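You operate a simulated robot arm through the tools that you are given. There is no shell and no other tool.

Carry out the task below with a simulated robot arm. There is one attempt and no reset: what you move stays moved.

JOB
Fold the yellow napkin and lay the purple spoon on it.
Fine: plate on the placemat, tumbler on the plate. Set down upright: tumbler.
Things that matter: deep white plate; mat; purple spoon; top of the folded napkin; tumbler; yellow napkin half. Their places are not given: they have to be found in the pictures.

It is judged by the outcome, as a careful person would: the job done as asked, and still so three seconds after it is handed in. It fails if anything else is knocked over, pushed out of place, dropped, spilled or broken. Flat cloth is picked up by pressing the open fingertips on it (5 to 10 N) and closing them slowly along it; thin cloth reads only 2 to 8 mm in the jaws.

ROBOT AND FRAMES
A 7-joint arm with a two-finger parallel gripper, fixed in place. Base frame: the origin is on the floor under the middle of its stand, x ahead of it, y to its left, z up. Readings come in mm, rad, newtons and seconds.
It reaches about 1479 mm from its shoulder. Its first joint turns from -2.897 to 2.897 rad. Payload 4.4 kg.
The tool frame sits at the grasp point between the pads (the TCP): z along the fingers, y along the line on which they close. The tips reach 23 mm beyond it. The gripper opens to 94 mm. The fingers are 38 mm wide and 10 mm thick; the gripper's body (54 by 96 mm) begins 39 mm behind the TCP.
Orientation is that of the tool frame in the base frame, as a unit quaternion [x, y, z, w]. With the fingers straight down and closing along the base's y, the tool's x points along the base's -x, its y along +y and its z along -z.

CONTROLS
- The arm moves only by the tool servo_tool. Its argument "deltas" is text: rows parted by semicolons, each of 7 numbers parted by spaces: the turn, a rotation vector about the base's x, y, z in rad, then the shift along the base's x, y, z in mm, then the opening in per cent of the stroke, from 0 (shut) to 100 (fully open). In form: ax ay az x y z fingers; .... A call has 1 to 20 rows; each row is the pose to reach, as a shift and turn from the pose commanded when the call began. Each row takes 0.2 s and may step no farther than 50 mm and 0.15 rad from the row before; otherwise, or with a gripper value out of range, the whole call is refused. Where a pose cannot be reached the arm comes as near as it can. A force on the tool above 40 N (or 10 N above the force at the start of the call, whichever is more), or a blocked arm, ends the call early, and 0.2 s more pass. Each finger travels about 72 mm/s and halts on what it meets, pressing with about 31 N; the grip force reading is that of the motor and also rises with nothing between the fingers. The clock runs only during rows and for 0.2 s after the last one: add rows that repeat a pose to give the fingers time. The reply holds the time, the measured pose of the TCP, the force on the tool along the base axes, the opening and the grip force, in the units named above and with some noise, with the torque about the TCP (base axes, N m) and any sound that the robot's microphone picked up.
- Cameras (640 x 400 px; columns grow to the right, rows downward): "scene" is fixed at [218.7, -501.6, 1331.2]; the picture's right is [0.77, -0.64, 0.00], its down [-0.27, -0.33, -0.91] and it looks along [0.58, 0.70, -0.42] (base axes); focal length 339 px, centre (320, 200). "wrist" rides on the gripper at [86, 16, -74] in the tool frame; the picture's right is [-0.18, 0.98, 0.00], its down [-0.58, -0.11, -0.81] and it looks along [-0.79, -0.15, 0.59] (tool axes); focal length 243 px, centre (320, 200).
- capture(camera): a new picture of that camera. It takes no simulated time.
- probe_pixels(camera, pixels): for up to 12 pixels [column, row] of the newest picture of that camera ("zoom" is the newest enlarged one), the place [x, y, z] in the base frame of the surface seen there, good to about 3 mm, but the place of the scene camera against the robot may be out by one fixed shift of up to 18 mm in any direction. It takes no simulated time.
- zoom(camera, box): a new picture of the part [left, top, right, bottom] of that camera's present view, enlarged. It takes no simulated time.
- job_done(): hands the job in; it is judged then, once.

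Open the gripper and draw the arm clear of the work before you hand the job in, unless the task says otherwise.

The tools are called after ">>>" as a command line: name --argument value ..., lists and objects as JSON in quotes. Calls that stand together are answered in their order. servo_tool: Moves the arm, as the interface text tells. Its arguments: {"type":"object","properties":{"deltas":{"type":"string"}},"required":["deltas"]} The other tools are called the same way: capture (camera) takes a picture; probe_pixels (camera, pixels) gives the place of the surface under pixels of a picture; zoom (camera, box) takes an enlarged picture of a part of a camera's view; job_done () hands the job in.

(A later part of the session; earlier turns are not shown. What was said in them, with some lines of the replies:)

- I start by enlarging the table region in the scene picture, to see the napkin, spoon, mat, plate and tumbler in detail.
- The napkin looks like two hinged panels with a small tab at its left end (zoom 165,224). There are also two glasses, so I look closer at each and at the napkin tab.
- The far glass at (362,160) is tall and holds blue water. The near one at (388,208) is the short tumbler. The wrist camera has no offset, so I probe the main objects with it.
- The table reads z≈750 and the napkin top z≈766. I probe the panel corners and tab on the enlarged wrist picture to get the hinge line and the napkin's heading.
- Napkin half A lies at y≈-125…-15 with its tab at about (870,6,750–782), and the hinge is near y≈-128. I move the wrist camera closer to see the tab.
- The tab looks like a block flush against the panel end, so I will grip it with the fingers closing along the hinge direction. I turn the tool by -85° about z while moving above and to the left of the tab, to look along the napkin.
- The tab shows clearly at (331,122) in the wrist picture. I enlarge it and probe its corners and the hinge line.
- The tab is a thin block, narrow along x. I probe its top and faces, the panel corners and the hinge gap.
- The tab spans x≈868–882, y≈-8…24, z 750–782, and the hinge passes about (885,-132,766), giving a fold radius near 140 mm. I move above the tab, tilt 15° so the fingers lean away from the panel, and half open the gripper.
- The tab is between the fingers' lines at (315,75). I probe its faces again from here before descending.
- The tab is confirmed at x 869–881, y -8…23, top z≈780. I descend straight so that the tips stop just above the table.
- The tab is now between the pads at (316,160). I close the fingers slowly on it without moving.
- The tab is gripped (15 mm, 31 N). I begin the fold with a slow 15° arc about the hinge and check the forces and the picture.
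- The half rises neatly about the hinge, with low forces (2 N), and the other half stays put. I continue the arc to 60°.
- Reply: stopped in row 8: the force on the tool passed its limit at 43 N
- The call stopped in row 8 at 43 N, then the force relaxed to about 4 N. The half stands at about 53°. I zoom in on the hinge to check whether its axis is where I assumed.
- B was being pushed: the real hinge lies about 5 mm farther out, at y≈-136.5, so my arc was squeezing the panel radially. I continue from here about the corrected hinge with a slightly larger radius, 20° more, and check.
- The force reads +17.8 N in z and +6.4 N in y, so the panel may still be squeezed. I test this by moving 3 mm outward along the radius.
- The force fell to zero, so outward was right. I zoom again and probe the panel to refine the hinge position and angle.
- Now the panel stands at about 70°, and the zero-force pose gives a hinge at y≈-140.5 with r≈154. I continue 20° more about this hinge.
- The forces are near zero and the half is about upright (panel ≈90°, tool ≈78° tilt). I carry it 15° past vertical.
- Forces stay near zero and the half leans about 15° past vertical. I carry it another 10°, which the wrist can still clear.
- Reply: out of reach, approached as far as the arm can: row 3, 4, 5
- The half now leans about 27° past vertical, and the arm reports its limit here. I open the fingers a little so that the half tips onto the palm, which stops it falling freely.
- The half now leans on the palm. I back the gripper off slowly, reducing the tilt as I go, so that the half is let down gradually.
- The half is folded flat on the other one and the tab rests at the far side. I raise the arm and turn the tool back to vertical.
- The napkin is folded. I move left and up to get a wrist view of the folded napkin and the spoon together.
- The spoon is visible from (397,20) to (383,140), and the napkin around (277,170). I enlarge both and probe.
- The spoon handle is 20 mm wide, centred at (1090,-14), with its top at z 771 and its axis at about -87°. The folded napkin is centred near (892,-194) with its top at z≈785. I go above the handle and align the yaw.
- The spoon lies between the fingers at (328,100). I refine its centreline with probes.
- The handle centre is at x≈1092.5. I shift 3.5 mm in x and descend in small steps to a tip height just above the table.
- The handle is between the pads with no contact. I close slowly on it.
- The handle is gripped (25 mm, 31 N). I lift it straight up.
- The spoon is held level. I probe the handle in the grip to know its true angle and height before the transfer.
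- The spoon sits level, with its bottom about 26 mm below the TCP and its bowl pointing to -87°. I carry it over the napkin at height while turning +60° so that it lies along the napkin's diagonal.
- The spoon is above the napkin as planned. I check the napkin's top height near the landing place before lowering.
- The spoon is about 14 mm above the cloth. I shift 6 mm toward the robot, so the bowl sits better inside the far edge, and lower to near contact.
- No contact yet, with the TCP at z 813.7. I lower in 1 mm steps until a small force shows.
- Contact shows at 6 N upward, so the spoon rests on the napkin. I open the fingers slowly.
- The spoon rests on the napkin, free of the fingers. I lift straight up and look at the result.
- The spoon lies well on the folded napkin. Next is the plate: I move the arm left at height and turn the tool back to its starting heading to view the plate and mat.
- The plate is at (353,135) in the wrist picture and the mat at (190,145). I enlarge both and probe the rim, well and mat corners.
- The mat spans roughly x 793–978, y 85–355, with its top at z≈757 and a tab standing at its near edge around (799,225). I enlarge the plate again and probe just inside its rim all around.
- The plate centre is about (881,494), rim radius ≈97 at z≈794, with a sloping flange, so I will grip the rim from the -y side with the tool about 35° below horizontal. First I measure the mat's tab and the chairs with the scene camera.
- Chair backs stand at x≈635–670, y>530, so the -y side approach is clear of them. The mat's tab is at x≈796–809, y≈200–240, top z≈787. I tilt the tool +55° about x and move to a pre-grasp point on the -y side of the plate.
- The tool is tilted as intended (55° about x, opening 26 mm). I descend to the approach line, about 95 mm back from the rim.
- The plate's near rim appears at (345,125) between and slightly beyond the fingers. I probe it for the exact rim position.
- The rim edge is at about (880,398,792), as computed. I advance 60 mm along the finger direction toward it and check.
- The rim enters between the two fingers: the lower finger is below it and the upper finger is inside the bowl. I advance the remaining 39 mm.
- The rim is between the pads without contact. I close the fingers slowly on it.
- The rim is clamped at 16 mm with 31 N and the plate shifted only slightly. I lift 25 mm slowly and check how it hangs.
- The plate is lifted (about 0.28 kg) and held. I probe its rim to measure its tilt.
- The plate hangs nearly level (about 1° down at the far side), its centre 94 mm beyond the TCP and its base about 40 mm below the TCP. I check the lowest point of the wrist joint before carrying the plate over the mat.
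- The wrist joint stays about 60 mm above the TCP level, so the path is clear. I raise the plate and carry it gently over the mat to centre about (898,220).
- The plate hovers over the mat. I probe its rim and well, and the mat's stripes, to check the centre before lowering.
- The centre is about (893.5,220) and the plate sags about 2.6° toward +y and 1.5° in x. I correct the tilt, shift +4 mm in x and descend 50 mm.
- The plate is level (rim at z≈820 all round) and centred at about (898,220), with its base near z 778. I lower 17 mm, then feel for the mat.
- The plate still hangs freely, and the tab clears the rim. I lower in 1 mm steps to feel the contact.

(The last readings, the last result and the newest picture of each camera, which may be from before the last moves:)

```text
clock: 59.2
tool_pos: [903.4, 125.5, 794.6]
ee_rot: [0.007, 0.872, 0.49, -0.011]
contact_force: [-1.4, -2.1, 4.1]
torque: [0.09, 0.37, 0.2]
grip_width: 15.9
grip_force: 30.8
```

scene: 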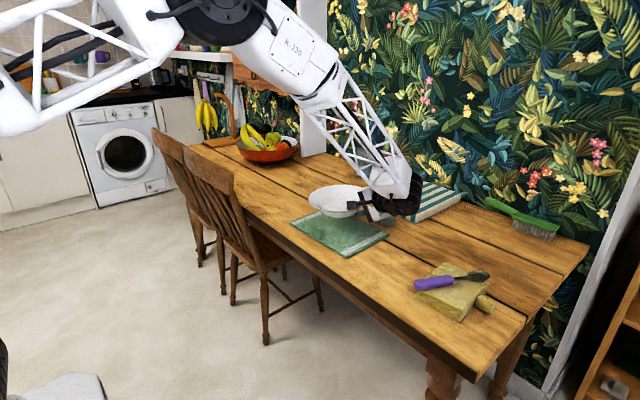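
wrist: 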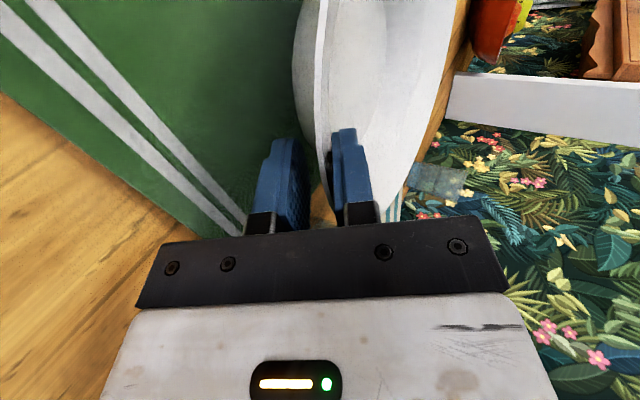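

Contact is felt (force changed from -2.8 to +4 N). I open the fingers slowly to release the rim.

>>> servo_tool --deltas "0 0 0 0 0 0 18; 0 0 0 0 0 0 20; 0 0 0 0 0 0 23; 0 0 0 0 0 0 26; 0 0 0 0 0 0 28; 0 0 0 0 0 0 28"

>>> capture --camera "wrist"

>>> zoom --camera "scene" --box '[280, 170, 420, 270]'

```text
clock: 60.6
tool_pos: [903.1, 125.7, 794.3]
ee_rot: [0.006, 0.872, 0.49, -0.01]
contact_force: [0.1, -0.2, 0.1]
torque: [0.0, 0.0, -0.02]
grip_width: 26.5
grip_force: 0.1
```

```text
taken
```

wrist: 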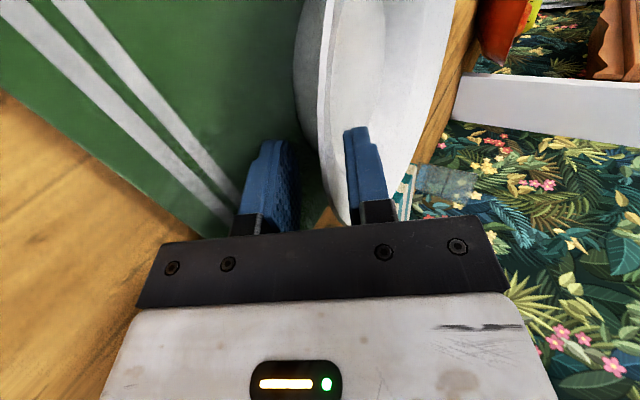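

```text
4.00 times, centred on (350, 220) of scene
```

zoom: 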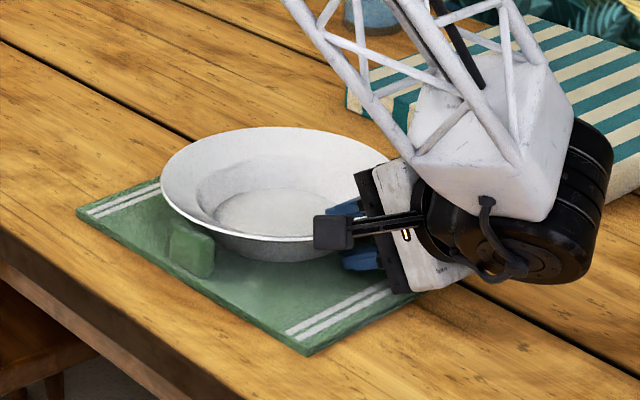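

The plate sits on the mat, free of the fingers. I withdraw along the finger axis, then rise.

>>> servo_tool --deltas "0 0 0 0 -8.5 5.2 28; 0 0 0 0 -21 13 28; 0 0 0 0 -38 23 28; 0 0 0 0 -60 37 28; 0 0 0 0 -85 52 28; 0 0 0 0 -90 90 28; 0 0 0 0 -90 135 28; 0 0 0 0 -90 180 28"

>>> capture --camera "scene"

>>> zoom --camera "scene" --box '[280, 170, 420, 270]'

```text
clock: 62.4
tool_pos: [902.5, 35.1, 972.6]
ee_rot: [0.007, 0.872, 0.489, -0.011]
contact_force: [0.2, -0.2, -0.5]
torque: [0.03, 0.02, -0.02]
grip_width: 26.2
grip_force: 0.0
```

```text
taken
```

scene: 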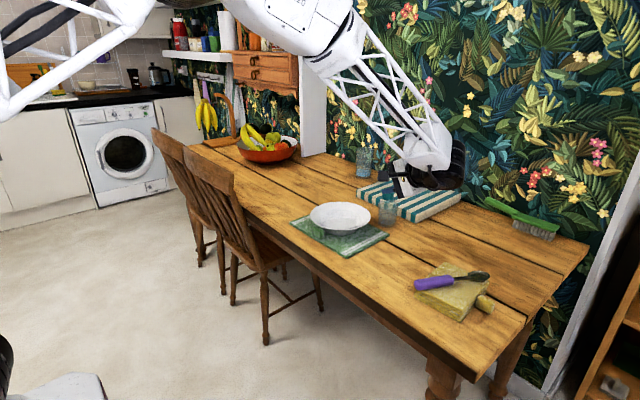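

```text
4.00 times, centred on (350, 220) of scene
```

zoom: 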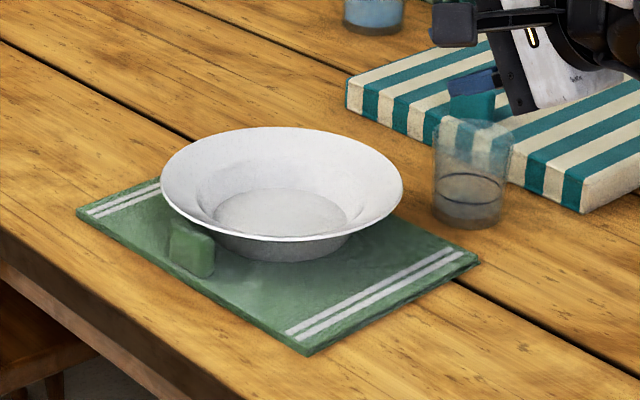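

The plate sits level on the mat. Now the tumbler: I turn the tool back to vertical and move to where the wrist camera can see the tumbler and the striped block beside it.

>>> servo_tool --deltas "-0.1275 -0.0029 0.0015 7 13 15 40; -0.255 -0.0058 0.003 14 26 25 50; -0.3824 -0.0086 0.0046 21 39 30 60; -0.51 -0.0115 0.0061 28 52 30 70; -0.6374 -0.0144 0.0076 36 66 30 80; -0.765 -0.0173 0.0092 43 79 30 90; -0.892 -0.02 0.0107 50 92 25 100; -1.0198 -0.023 0.0122 57 105 20 100; -1.0198 -0.023 0.0122 57 105 20 100"

>>> capture --camera "wrist"

```text
clock: 64.4
tool_pos: [960.4, 140.5, 995.5]
ee_rot: [0.0, 1.0, 0.001, 0.001]
contact_force: [0.5, -0.3, 0.6]
torque: [-0.03, 0.01, 0.02]
grip_width: 93.8
grip_force: 0.0
```

```text
taken
```

wrist: 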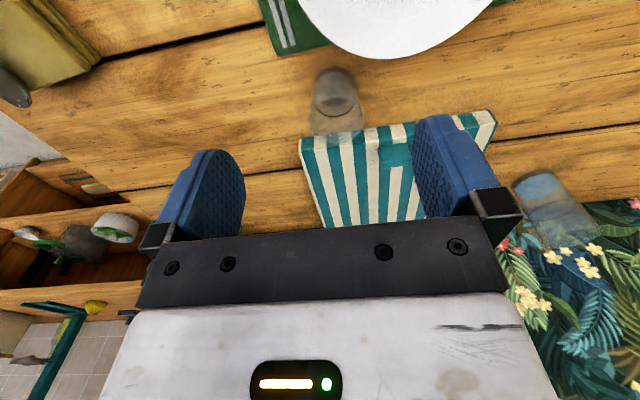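

The tumbler is at (337,100) and the striped block behind it. I enlarge this region and probe the tumbler and the block edge.

>>> zoom --camera "wrist" --box '[260, 50, 420, 160]'

>>> probe_pixels --camera "zoom" --pixels '[[295, 80], [330, 90], [360, 120], [300, 150], [230, 190], [370, 190], [300, 250], [220, 300], [380, 300], [300, 320], [180, 360], [400, 340]]'

```text
3.64 times, centred on (340, 105) of wrist
```

zoom: 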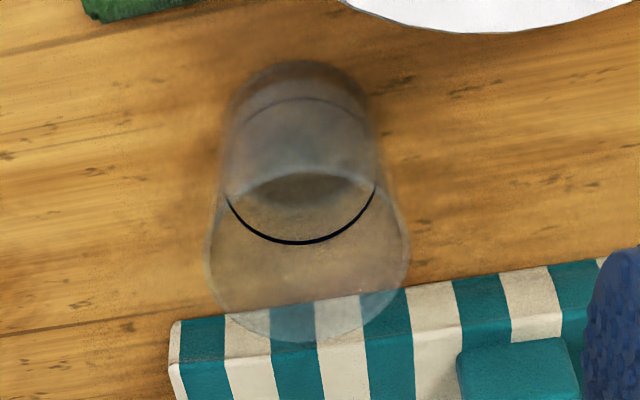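

```text
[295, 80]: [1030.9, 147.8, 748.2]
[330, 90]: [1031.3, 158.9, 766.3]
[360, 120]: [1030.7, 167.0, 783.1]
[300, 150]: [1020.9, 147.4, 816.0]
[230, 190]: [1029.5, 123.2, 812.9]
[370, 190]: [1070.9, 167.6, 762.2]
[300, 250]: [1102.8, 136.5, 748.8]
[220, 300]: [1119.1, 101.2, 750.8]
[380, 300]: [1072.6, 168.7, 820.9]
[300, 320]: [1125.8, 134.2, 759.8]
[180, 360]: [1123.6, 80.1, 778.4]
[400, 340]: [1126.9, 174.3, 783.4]
```

From the pictures I estimate the tumbler's axis at (1049,144), with a rim diameter of about 63 mm and height of about 80 mm; the striped block starts at x≈1123. I move above it with open fingers and look again.

>>> servo_tool --deltas "0 0 0 22 1 -15 100; 0 0 0 44 2 -35 100; 0 0 0 66 3 -60 100; 0 0 0 88.6 3.5 -85.5 100; 0 0 0 88.6 3.5 -85.5 100"

>>> capture --camera "wrist"

>>> zoom --camera "scene" --box '[340, 140, 450, 240]'

```text
clock: 65.6
tool_pos: [1047.9, 144.4, 909.7]
ee_rot: [0.001, 1.0, 0.001, 0.0]
contact_force: [-0.5, 0.7, 0.4]
torque: [0.02, -0.01, -0.02]
grip_width: 94.1
grip_force: 0.1
```

```text
taken
```

wrist: 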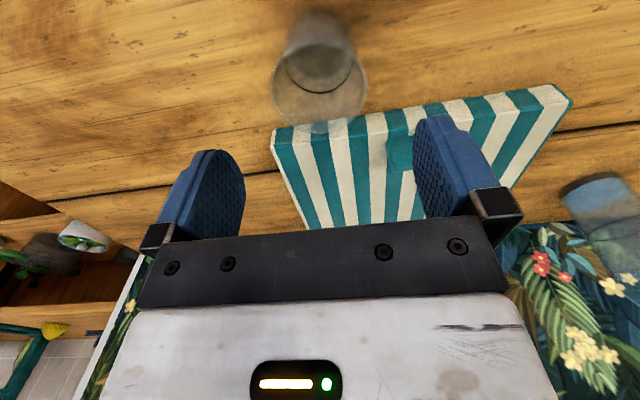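

```text
4.00 times, centred on (395, 190) of scene
```

zoom: 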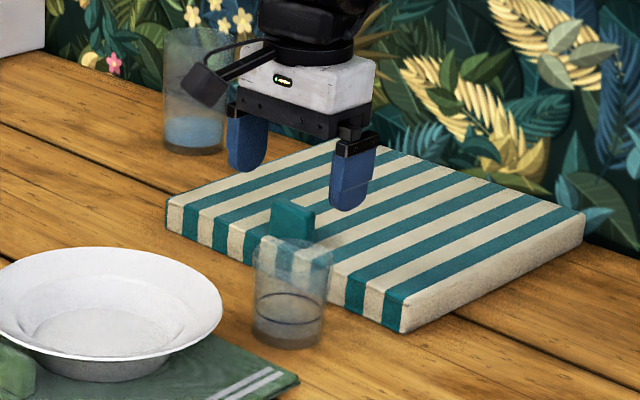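

I enlarge the tumbler in the wrist picture to fix its axis and rim height.

>>> zoom --camera "wrist" --box '[250, 0, 390, 130]'

>>> probe_pixels --camera "zoom" --pixels '[[320, 45], [320, 100], [280, 100], [370, 100], [260, 200], [400, 200], [320, 160], [320, 330], [250, 300], [400, 300], [320, 365], [230, 270]]'

```text
3.08 times, centred on (320, 65) of wrist
```

zoom: 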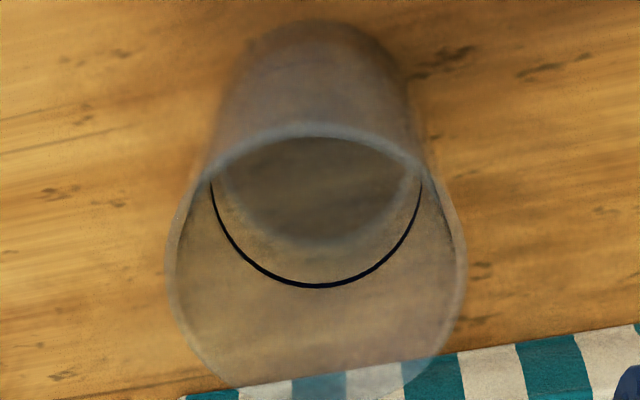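

```text
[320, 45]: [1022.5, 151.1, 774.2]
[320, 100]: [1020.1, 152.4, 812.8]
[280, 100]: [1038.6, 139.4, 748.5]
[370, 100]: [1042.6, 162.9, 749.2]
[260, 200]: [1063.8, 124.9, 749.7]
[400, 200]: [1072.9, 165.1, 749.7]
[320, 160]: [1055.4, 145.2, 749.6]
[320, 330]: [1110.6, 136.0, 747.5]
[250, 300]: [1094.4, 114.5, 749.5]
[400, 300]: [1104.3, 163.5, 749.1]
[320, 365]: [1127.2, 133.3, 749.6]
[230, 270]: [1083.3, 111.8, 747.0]
```

The tumbler's axis is confirmed near (1048.5,144) with its rim at about z 830. I descend with open fingers around it to TCP z≈812.

>>> servo_tool --deltas "0 0 0 0.5 0 -25 100; 0 0 0 0.5 0 -50 100; 0 0 0 0.5 0 -70 100; 0 0 0 0.5 0 -85 100; 0 0 0 0.5 0 -97.5 100; 0 0 0 0.5 0 -97.5 100"

>>> capture --camera "wrist"

>>> zoom --camera "scene" --box '[340, 160, 450, 250]'

```text
clock: 67.0
tool_pos: [1049.6, 144.1, 811.3]
ee_rot: [0.001, 1.0, 0.001, 0.001]
contact_force: [0.4, -0.4, -0.6]
torque: [0.0, 0.0, 0.0]
grip_width: 94.2
grip_force: 0.1
```

```text
taken
```

wrist: 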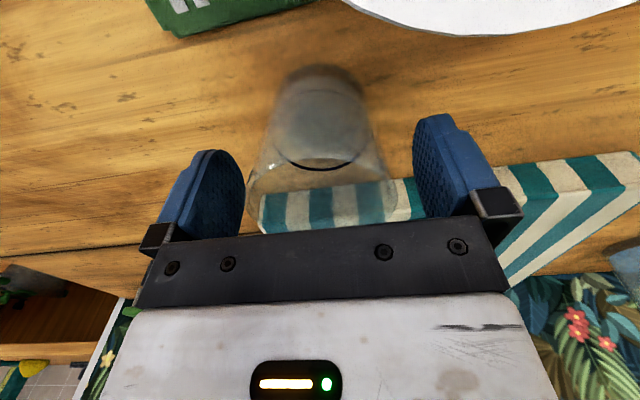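

```text
4.44 times, centred on (395, 205) of scene
```

zoom: 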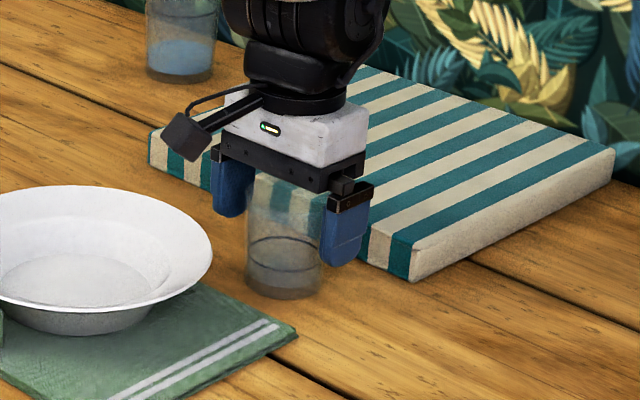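

The tumbler stands between the fingers. I close slowly until both pads rest on the glass.

>>> servo_tool --deltas "0 0 0 0 0 0 94; 0 0 0 0 0 0 88; 0 0 0 0 0 0 82; 0 0 0 0 0 0 77; 0 0 0 0 0 0 72; 0 0 0 0 0 0 68; 0 0 0 0 0 0 64; 0 0 0 0 0 0 60; 0 0 0 0 0 0 56; 0 0 0 0 0 0 50; 0 0 0 0 0 0 50"

>>> capture --camera "wrist"

>>> zoom --camera "scene" --box '[340, 160, 450, 250]'

```text
clock: 69.4
tool_pos: [1049.1, 144.2, 812.6]
ee_rot: [0.0, 1.0, 0.001, 0.0]
contact_force: [0.3, 0.5, -0.8]
torque: [0.01, 0.02, 0.02]
grip_width: 72.3
grip_force: 30.9
```

```text
taken
```

wrist: 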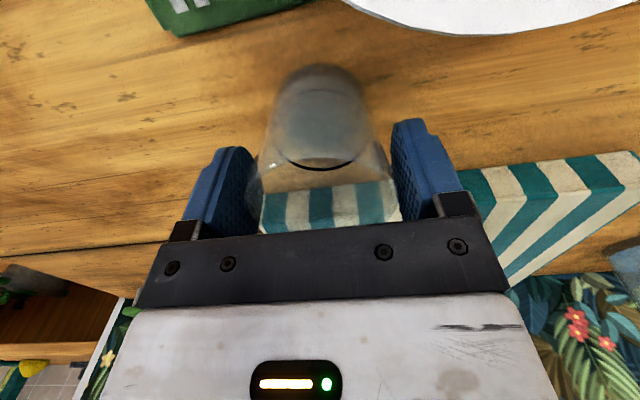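

```text
4.44 times, centred on (395, 205) of scene
```

zoom: 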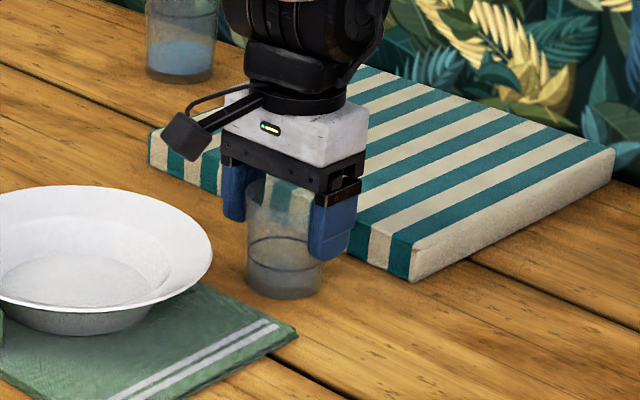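

The pads hold the glass at 72 mm with 31 N. I lift gently and check that it comes up upright.

>>> servo_tool --deltas "0 0 0 0 0 2 50; 0 0 0 0 0 5 50; 0 0 0 0 0 9 50; 0 0 0 0 0 14 50; 0 0 0 0 0 20 50; 0 0 0 0 0 20 50"

>>> capture --camera "wrist"

>>> zoom --camera "scene" --box '[340, 160, 450, 250]'

```text
clock: 70.8
tool_pos: [1049.6, 143.9, 832.5]
ee_rot: [0.001, 1.0, 0.001, 0.001]
contact_force: [0.3, 0.0, -1.4]
torque: [0.02, 0.0, 0.02]
grip_width: 72.0
grip_force: 31.0
```

```text
taken
```

wrist: 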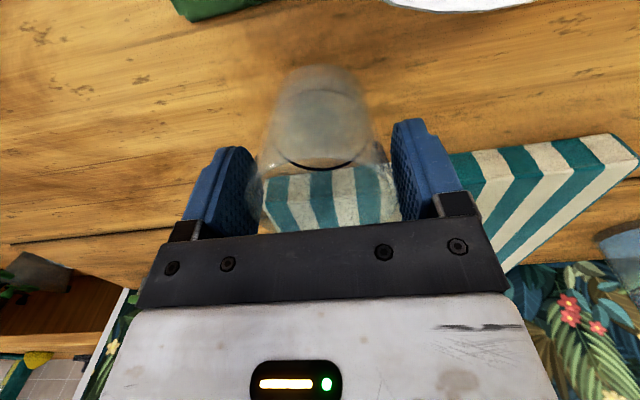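

```text
4.44 times, centred on (395, 205) of scene
```

zoom: 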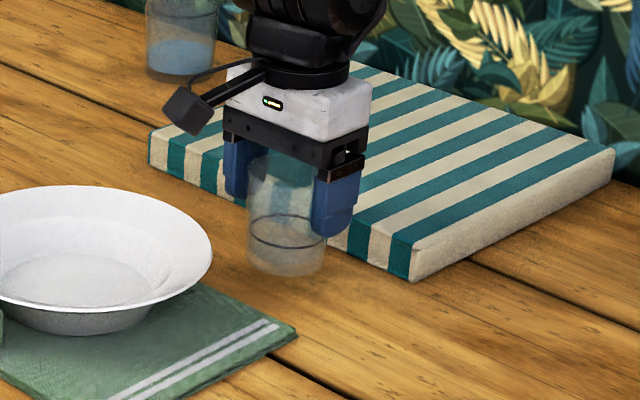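

The tumbler hangs upright in the grip. I raise it and carry it smoothly to above the plate's centre.

>>> servo_tool --deltas "0 0 0 0 0 8 50; 0 0 0 0 0 20 50; 0 0 0 0 0 36 50; 0 0 0 0 0 50 50; 0 0 0 -4 2 58 50; 0 0 0 -14 7 60 50; 0 0 0 -30 15 60 50; 0 0 0 -48 24 60 50; 0 0 0 -68 34 60 50; 0 0 0 -88 44 60 50; 0 0 0 -108 54 60 50; 0 0 0 -125 62.5 60 50; 0 0 0 -139 69.5 60 50; 0 0 0 -148 74 60 50; 0 0 0 -152 76 60 50; 0 0 0 -152 76 60 50; 0 0 0 -152 76 60 50"

>>> capture --camera "wrist"

>>> zoom --camera "scene" --box '[280, 150, 420, 260]'

```text
clock: 74.4
tool_pos: [895.6, 219.7, 891.0]
ee_rot: [0.001, 1.0, 0.0, 0.001]
contact_force: [-0.3, -0.4, -1.4]
torque: [-0.04, 0.05, -0.01]
grip_width: 72.1
grip_force: 31.1
```

```text
taken
```

wrist: 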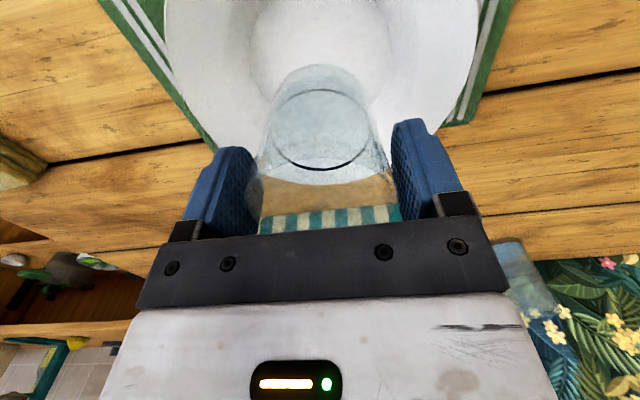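

```text
3.64 times, centred on (350, 205) of scene
```

zoom: 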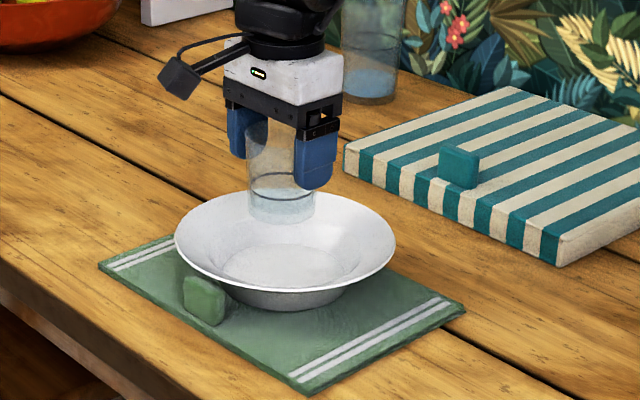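

The tumbler is above the plate. I probe the plate's rim and well to centre it precisely.

>>> probe_pixels --camera "wrist" --pixels '[[170, 40], [178, 80], [200, 120], [472, 40], [458, 85], [440, 112], [255, 30], [388, 30], [250, 60], [395, 60], [320, 20], [320, 50]]'

>>> probe_pixels --camera "zoom" --pixels '[[180, 240], [190, 225], [230, 200], [340, 198], [385, 225], [393, 245], [340, 285], [280, 290], [220, 275], [190, 260], [285, 270], [200, 285]]'

```text
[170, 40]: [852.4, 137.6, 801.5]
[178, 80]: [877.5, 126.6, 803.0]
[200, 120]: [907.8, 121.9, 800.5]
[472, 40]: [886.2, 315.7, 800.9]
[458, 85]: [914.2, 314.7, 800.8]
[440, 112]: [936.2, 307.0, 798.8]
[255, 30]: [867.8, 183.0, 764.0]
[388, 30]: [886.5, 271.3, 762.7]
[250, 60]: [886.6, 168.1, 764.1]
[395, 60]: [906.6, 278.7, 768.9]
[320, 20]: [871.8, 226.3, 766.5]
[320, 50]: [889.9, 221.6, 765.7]
```

```text
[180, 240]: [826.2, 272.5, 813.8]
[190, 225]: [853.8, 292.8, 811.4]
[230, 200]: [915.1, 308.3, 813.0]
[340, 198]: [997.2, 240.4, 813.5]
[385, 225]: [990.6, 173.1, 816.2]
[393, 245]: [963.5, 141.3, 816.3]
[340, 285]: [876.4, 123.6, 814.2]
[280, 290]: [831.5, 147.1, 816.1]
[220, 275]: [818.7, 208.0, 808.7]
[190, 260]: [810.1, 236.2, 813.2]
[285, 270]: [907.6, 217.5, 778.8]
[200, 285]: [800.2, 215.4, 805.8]
```

The plate is level (rim z≈801) with its centre at about (900,219.5) and its well floor at z≈764. I shift 4.5 mm in x and lower the tumbler most of the way.

>>> servo_tool --deltas "0 0 0 2 0 -5 50; 0 0 0 4.5 0 -15 50; 0 0 0 4.5 0 -28 50; 0 0 0 4.5 0 -40 50; 0 0 0 4.5 0 -50 50; 0 0 0 4.5 0 -57 50; 0 0 0 4.5 0 -57 50"

>>> capture --camera "wrist"

>>> zoom --camera "scene" --box '[290, 160, 410, 260]'

```text
clock: 76.0
tool_pos: [902.1, 219.9, 834.9]
ee_rot: [0.001, 1.0, 0.001, 0.001]
contact_force: [0.8, -0.2, -1.6]
torque: [0.02, 0.02, 0.0]
grip_width: 72.3
grip_force: 31.0
```

```text
taken
```

wrist: 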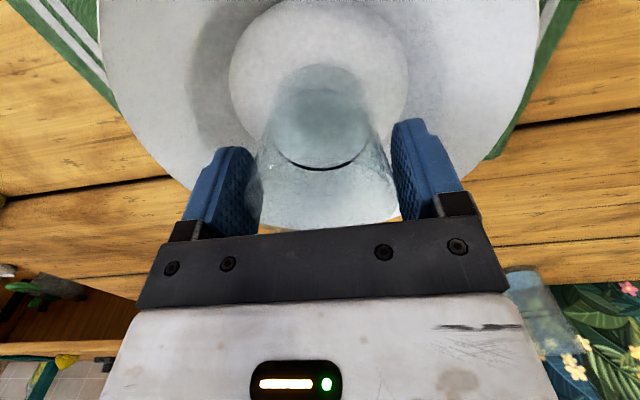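

```text
4.00 times, centred on (350, 210) of scene
```

zoom: 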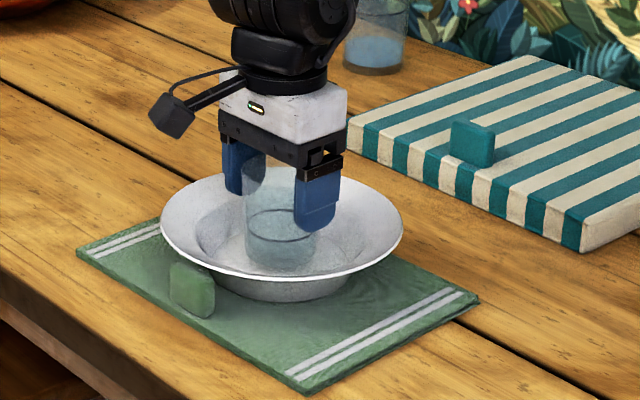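

The tumbler's base is about 8 mm above the well floor and nearly centred. I lower in 1 mm steps and watch the force.

>>> servo_tool --deltas "0 0 0 -1 0 -2 50; 0 0 0 -2 0 -4 50; 0 0 0 -2 0 -5 50; 0 0 0 -2 0 -6 50"

```text
clock: 77.0
tool_pos: [899.4, 220.1, 829.2]
ee_rot: [0.001, 1.0, 0.001, 0.001]
contact_force: [0.0, 0.7, -1.2]
torque: [0.02, 0.01, -0.01]
grip_width: 72.3
grip_force: 31.0
```

No contact yet at z 829. I continue down 1 mm at a time.

>>> servo_tool --deltas "0 0 0 0 0 -1 50; 0 0 0 0 0 -2 50"

```text
clock: 77.6
tool_pos: [899.1, 221.2, 827.1]
ee_rot: [0.001, 1.0, 0.001, 0.001]
contact_force: [-1.5, -0.5, 4.1]
torque: [0.08, 0.11, 0.02]
grip_width: 72.4
grip_force: 31.8
```

Contact: the force changed from -1.2 to +4.1 N, so the tumbler stands on the plate. I open the fingers slowly.

>>> servo_tool --deltas "0 0 0 0 0 0.5 75; 0 0 0 0 0 0.5 79; 0 0 0 0 0 0.5 82; 0 0 0 0 0 0.5 86; 0 0 0 0 0 0.5 92; 0 0 0 0 0 0.5 100; 0 0 0 0 0 0.5 100"

>>> capture --camera "wrist"

>>> zoom --camera "scene" --box '[290, 160, 410, 260]'

```text
clock: 79.2
tool_pos: [899.5, 222.0, 828.5]
ee_rot: [0.001, 1.0, 0.0, 0.001]
contact_force: [-0.1, 0.7, -1.0]
torque: [0.0, 0.02, -0.03]
grip_width: 94.1
grip_force: 0.1
```

```text
taken
```

wrist: 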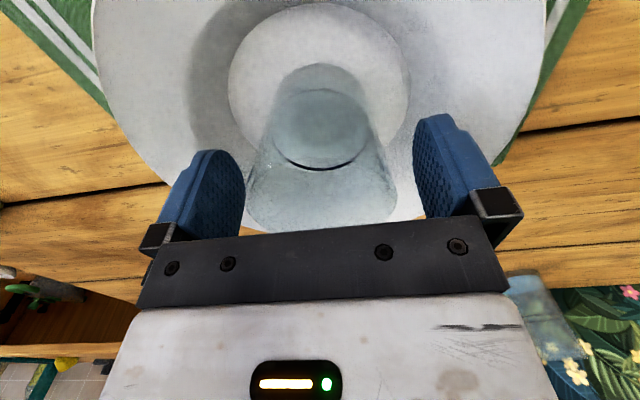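

```text
4.00 times, centred on (350, 210) of scene
```

zoom: 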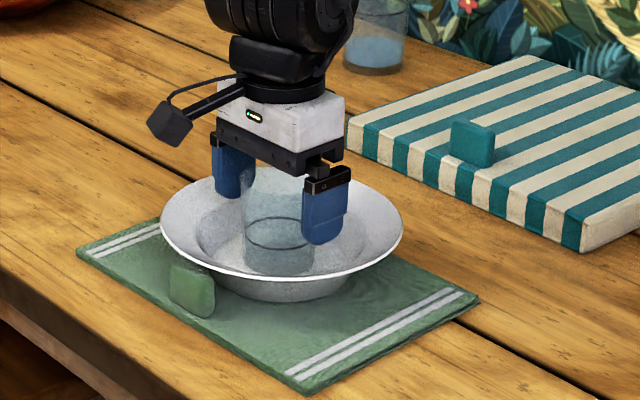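

The tumbler stands upright in the plate and the fingers are clear on both sides. I lift straight up, then draw the arm away.

>>> servo_tool --deltas "0 0 0 0 0 6 100; 0 0 0 0 0 15 100; 0 0 0 0 0 30 100; 0 0 0 0 0 55 100; 0 0 0 0 0 90 100; 0 0 0 0 0 130 100; 0 0 0 0 0 175 100; 0 0 0 0 0 220 100"

>>> capture --camera "scene"

>>> zoom --camera "scene" --box '[280, 160, 500, 330]'

>>> capture --camera "wrist"

```text
clock: 81.0
tool_pos: [900.6, 217.8, 1049.7]
ee_rot: [0.001, 1.0, 0.0, 0.001]
contact_force: [0.1, -0.6, -0.7]
torque: [0.02, -0.04, -0.01]
grip_width: 94.1
grip_force: 0.1
```

```text
taken
```

scene: 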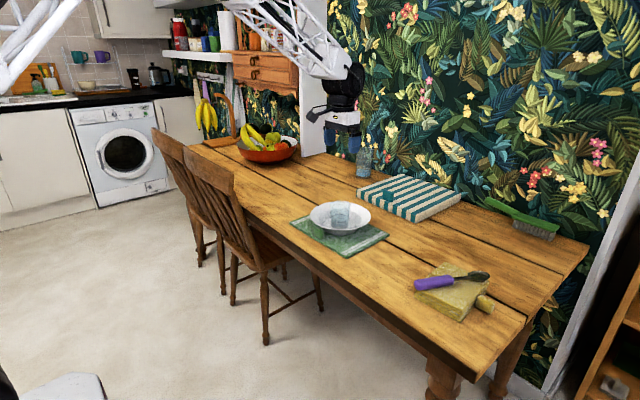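

```text
2.35 times, centred on (390, 245) of scene
```

zoom: 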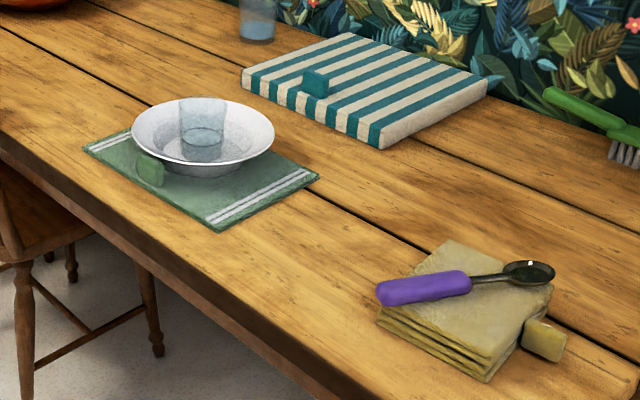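

```text
taken
```

wrist: 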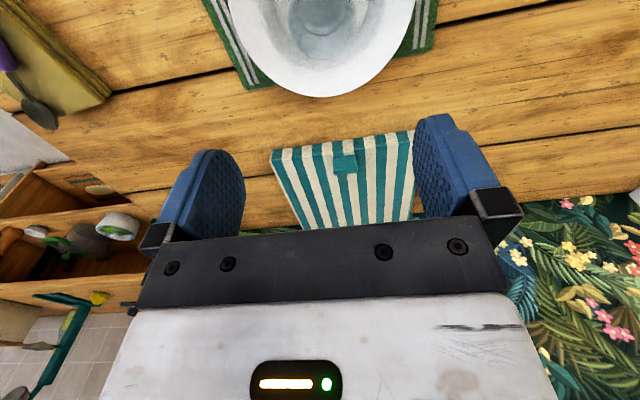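

Everything is in place: the spoon is on the folded napkin, the plate on the mat, and the tumbler upright in the plate. I draw the arm back to near its starting pose, clear of the work.

>>> servo_tool --deltas "0 0 0 -30 -23 20 100; 0 0 0 -65 -50 40 100; 0 0 0 -100 -78 60 100; 0 0 0 -135 -105 60 100; 0 0 0 -170 -133 60 100; 0 0 0 -205 -160 60 100; 0 0 0 -240 -188 60 100; 0 0 0 -270 -211 60 100; 0 0 0 -295 -231 60 100; 0 0 0 -295 -231 60 100; 0 0 0 -295 -231 60 100"

>>> capture --camera "scene"

>>> zoom --camera "scene" --box '[280, 160, 500, 330]'

>>> capture --camera "wrist"

```text
clock: 83.4
tool_pos: [604.5, -11.8, 1106.2]
ee_rot: [0.001, 1.0, 0.001, 0.0]
contact_force: [-0.3, -0.2, -0.6]
torque: [0.0, 0.0, -0.03]
grip_width: 94.1
grip_force: 0.0
```

```text
taken
```

scene: 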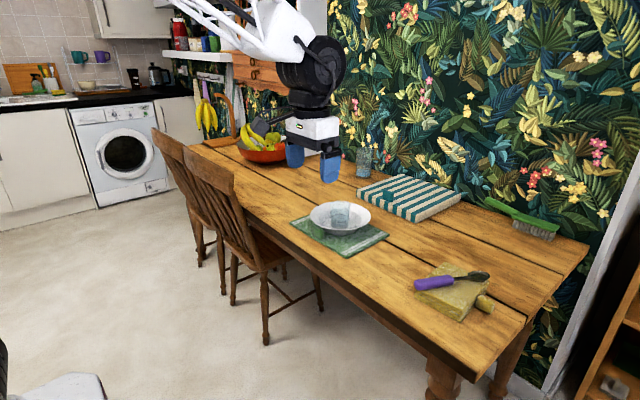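

```text
2.35 times, centred on (390, 245) of scene
```

zoom: 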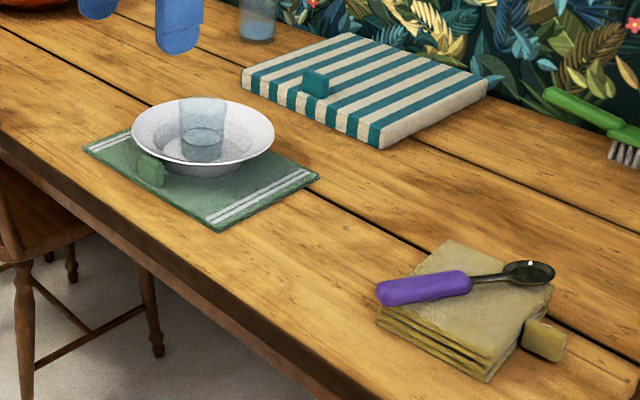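

```text
taken
```

wrist: 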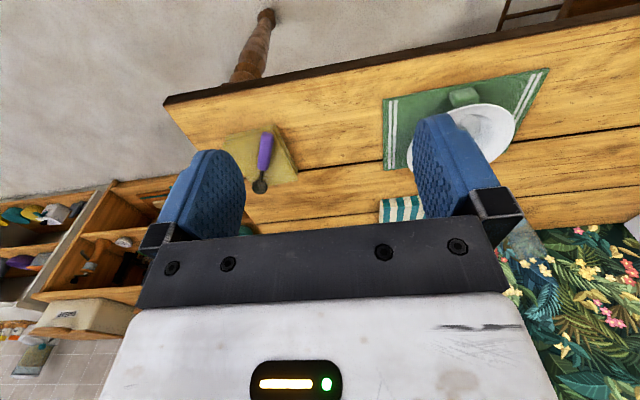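

The final pictures show the folded napkin with the spoon on top (435,283), the plate on the mat with the tumbler upright in it (340,215), and nothing else disturbed. The gripper is open and the arm is clear, so I hand the job in.

>>> job_done

```text
The job is handed in.
```

The job is handed in. In the last pictures everything looked steady and in place:

- **Napkin and spoon:** the yellow napkin is folded in half. The purple spoon lies on top of it along the diagonal, with the handle end reaching slightly past one edge and the bowl at or slightly past the opposite edge.
- **Plate:** it sits level on the placemat, set about 14 mm toward the far side from centre to clear the mat's tab.
- **Tumbler:** it stands upright in the plate. There were two glasses; I took the short one beside the striped block as the tumbler and left the tall glass with blue water where it was.

The napkin's bottom half slid a few millimetres along the table while I was folding it. The last pictures show nothing else moved or knocked over. The gripper is open and the arm is back near its starting position.
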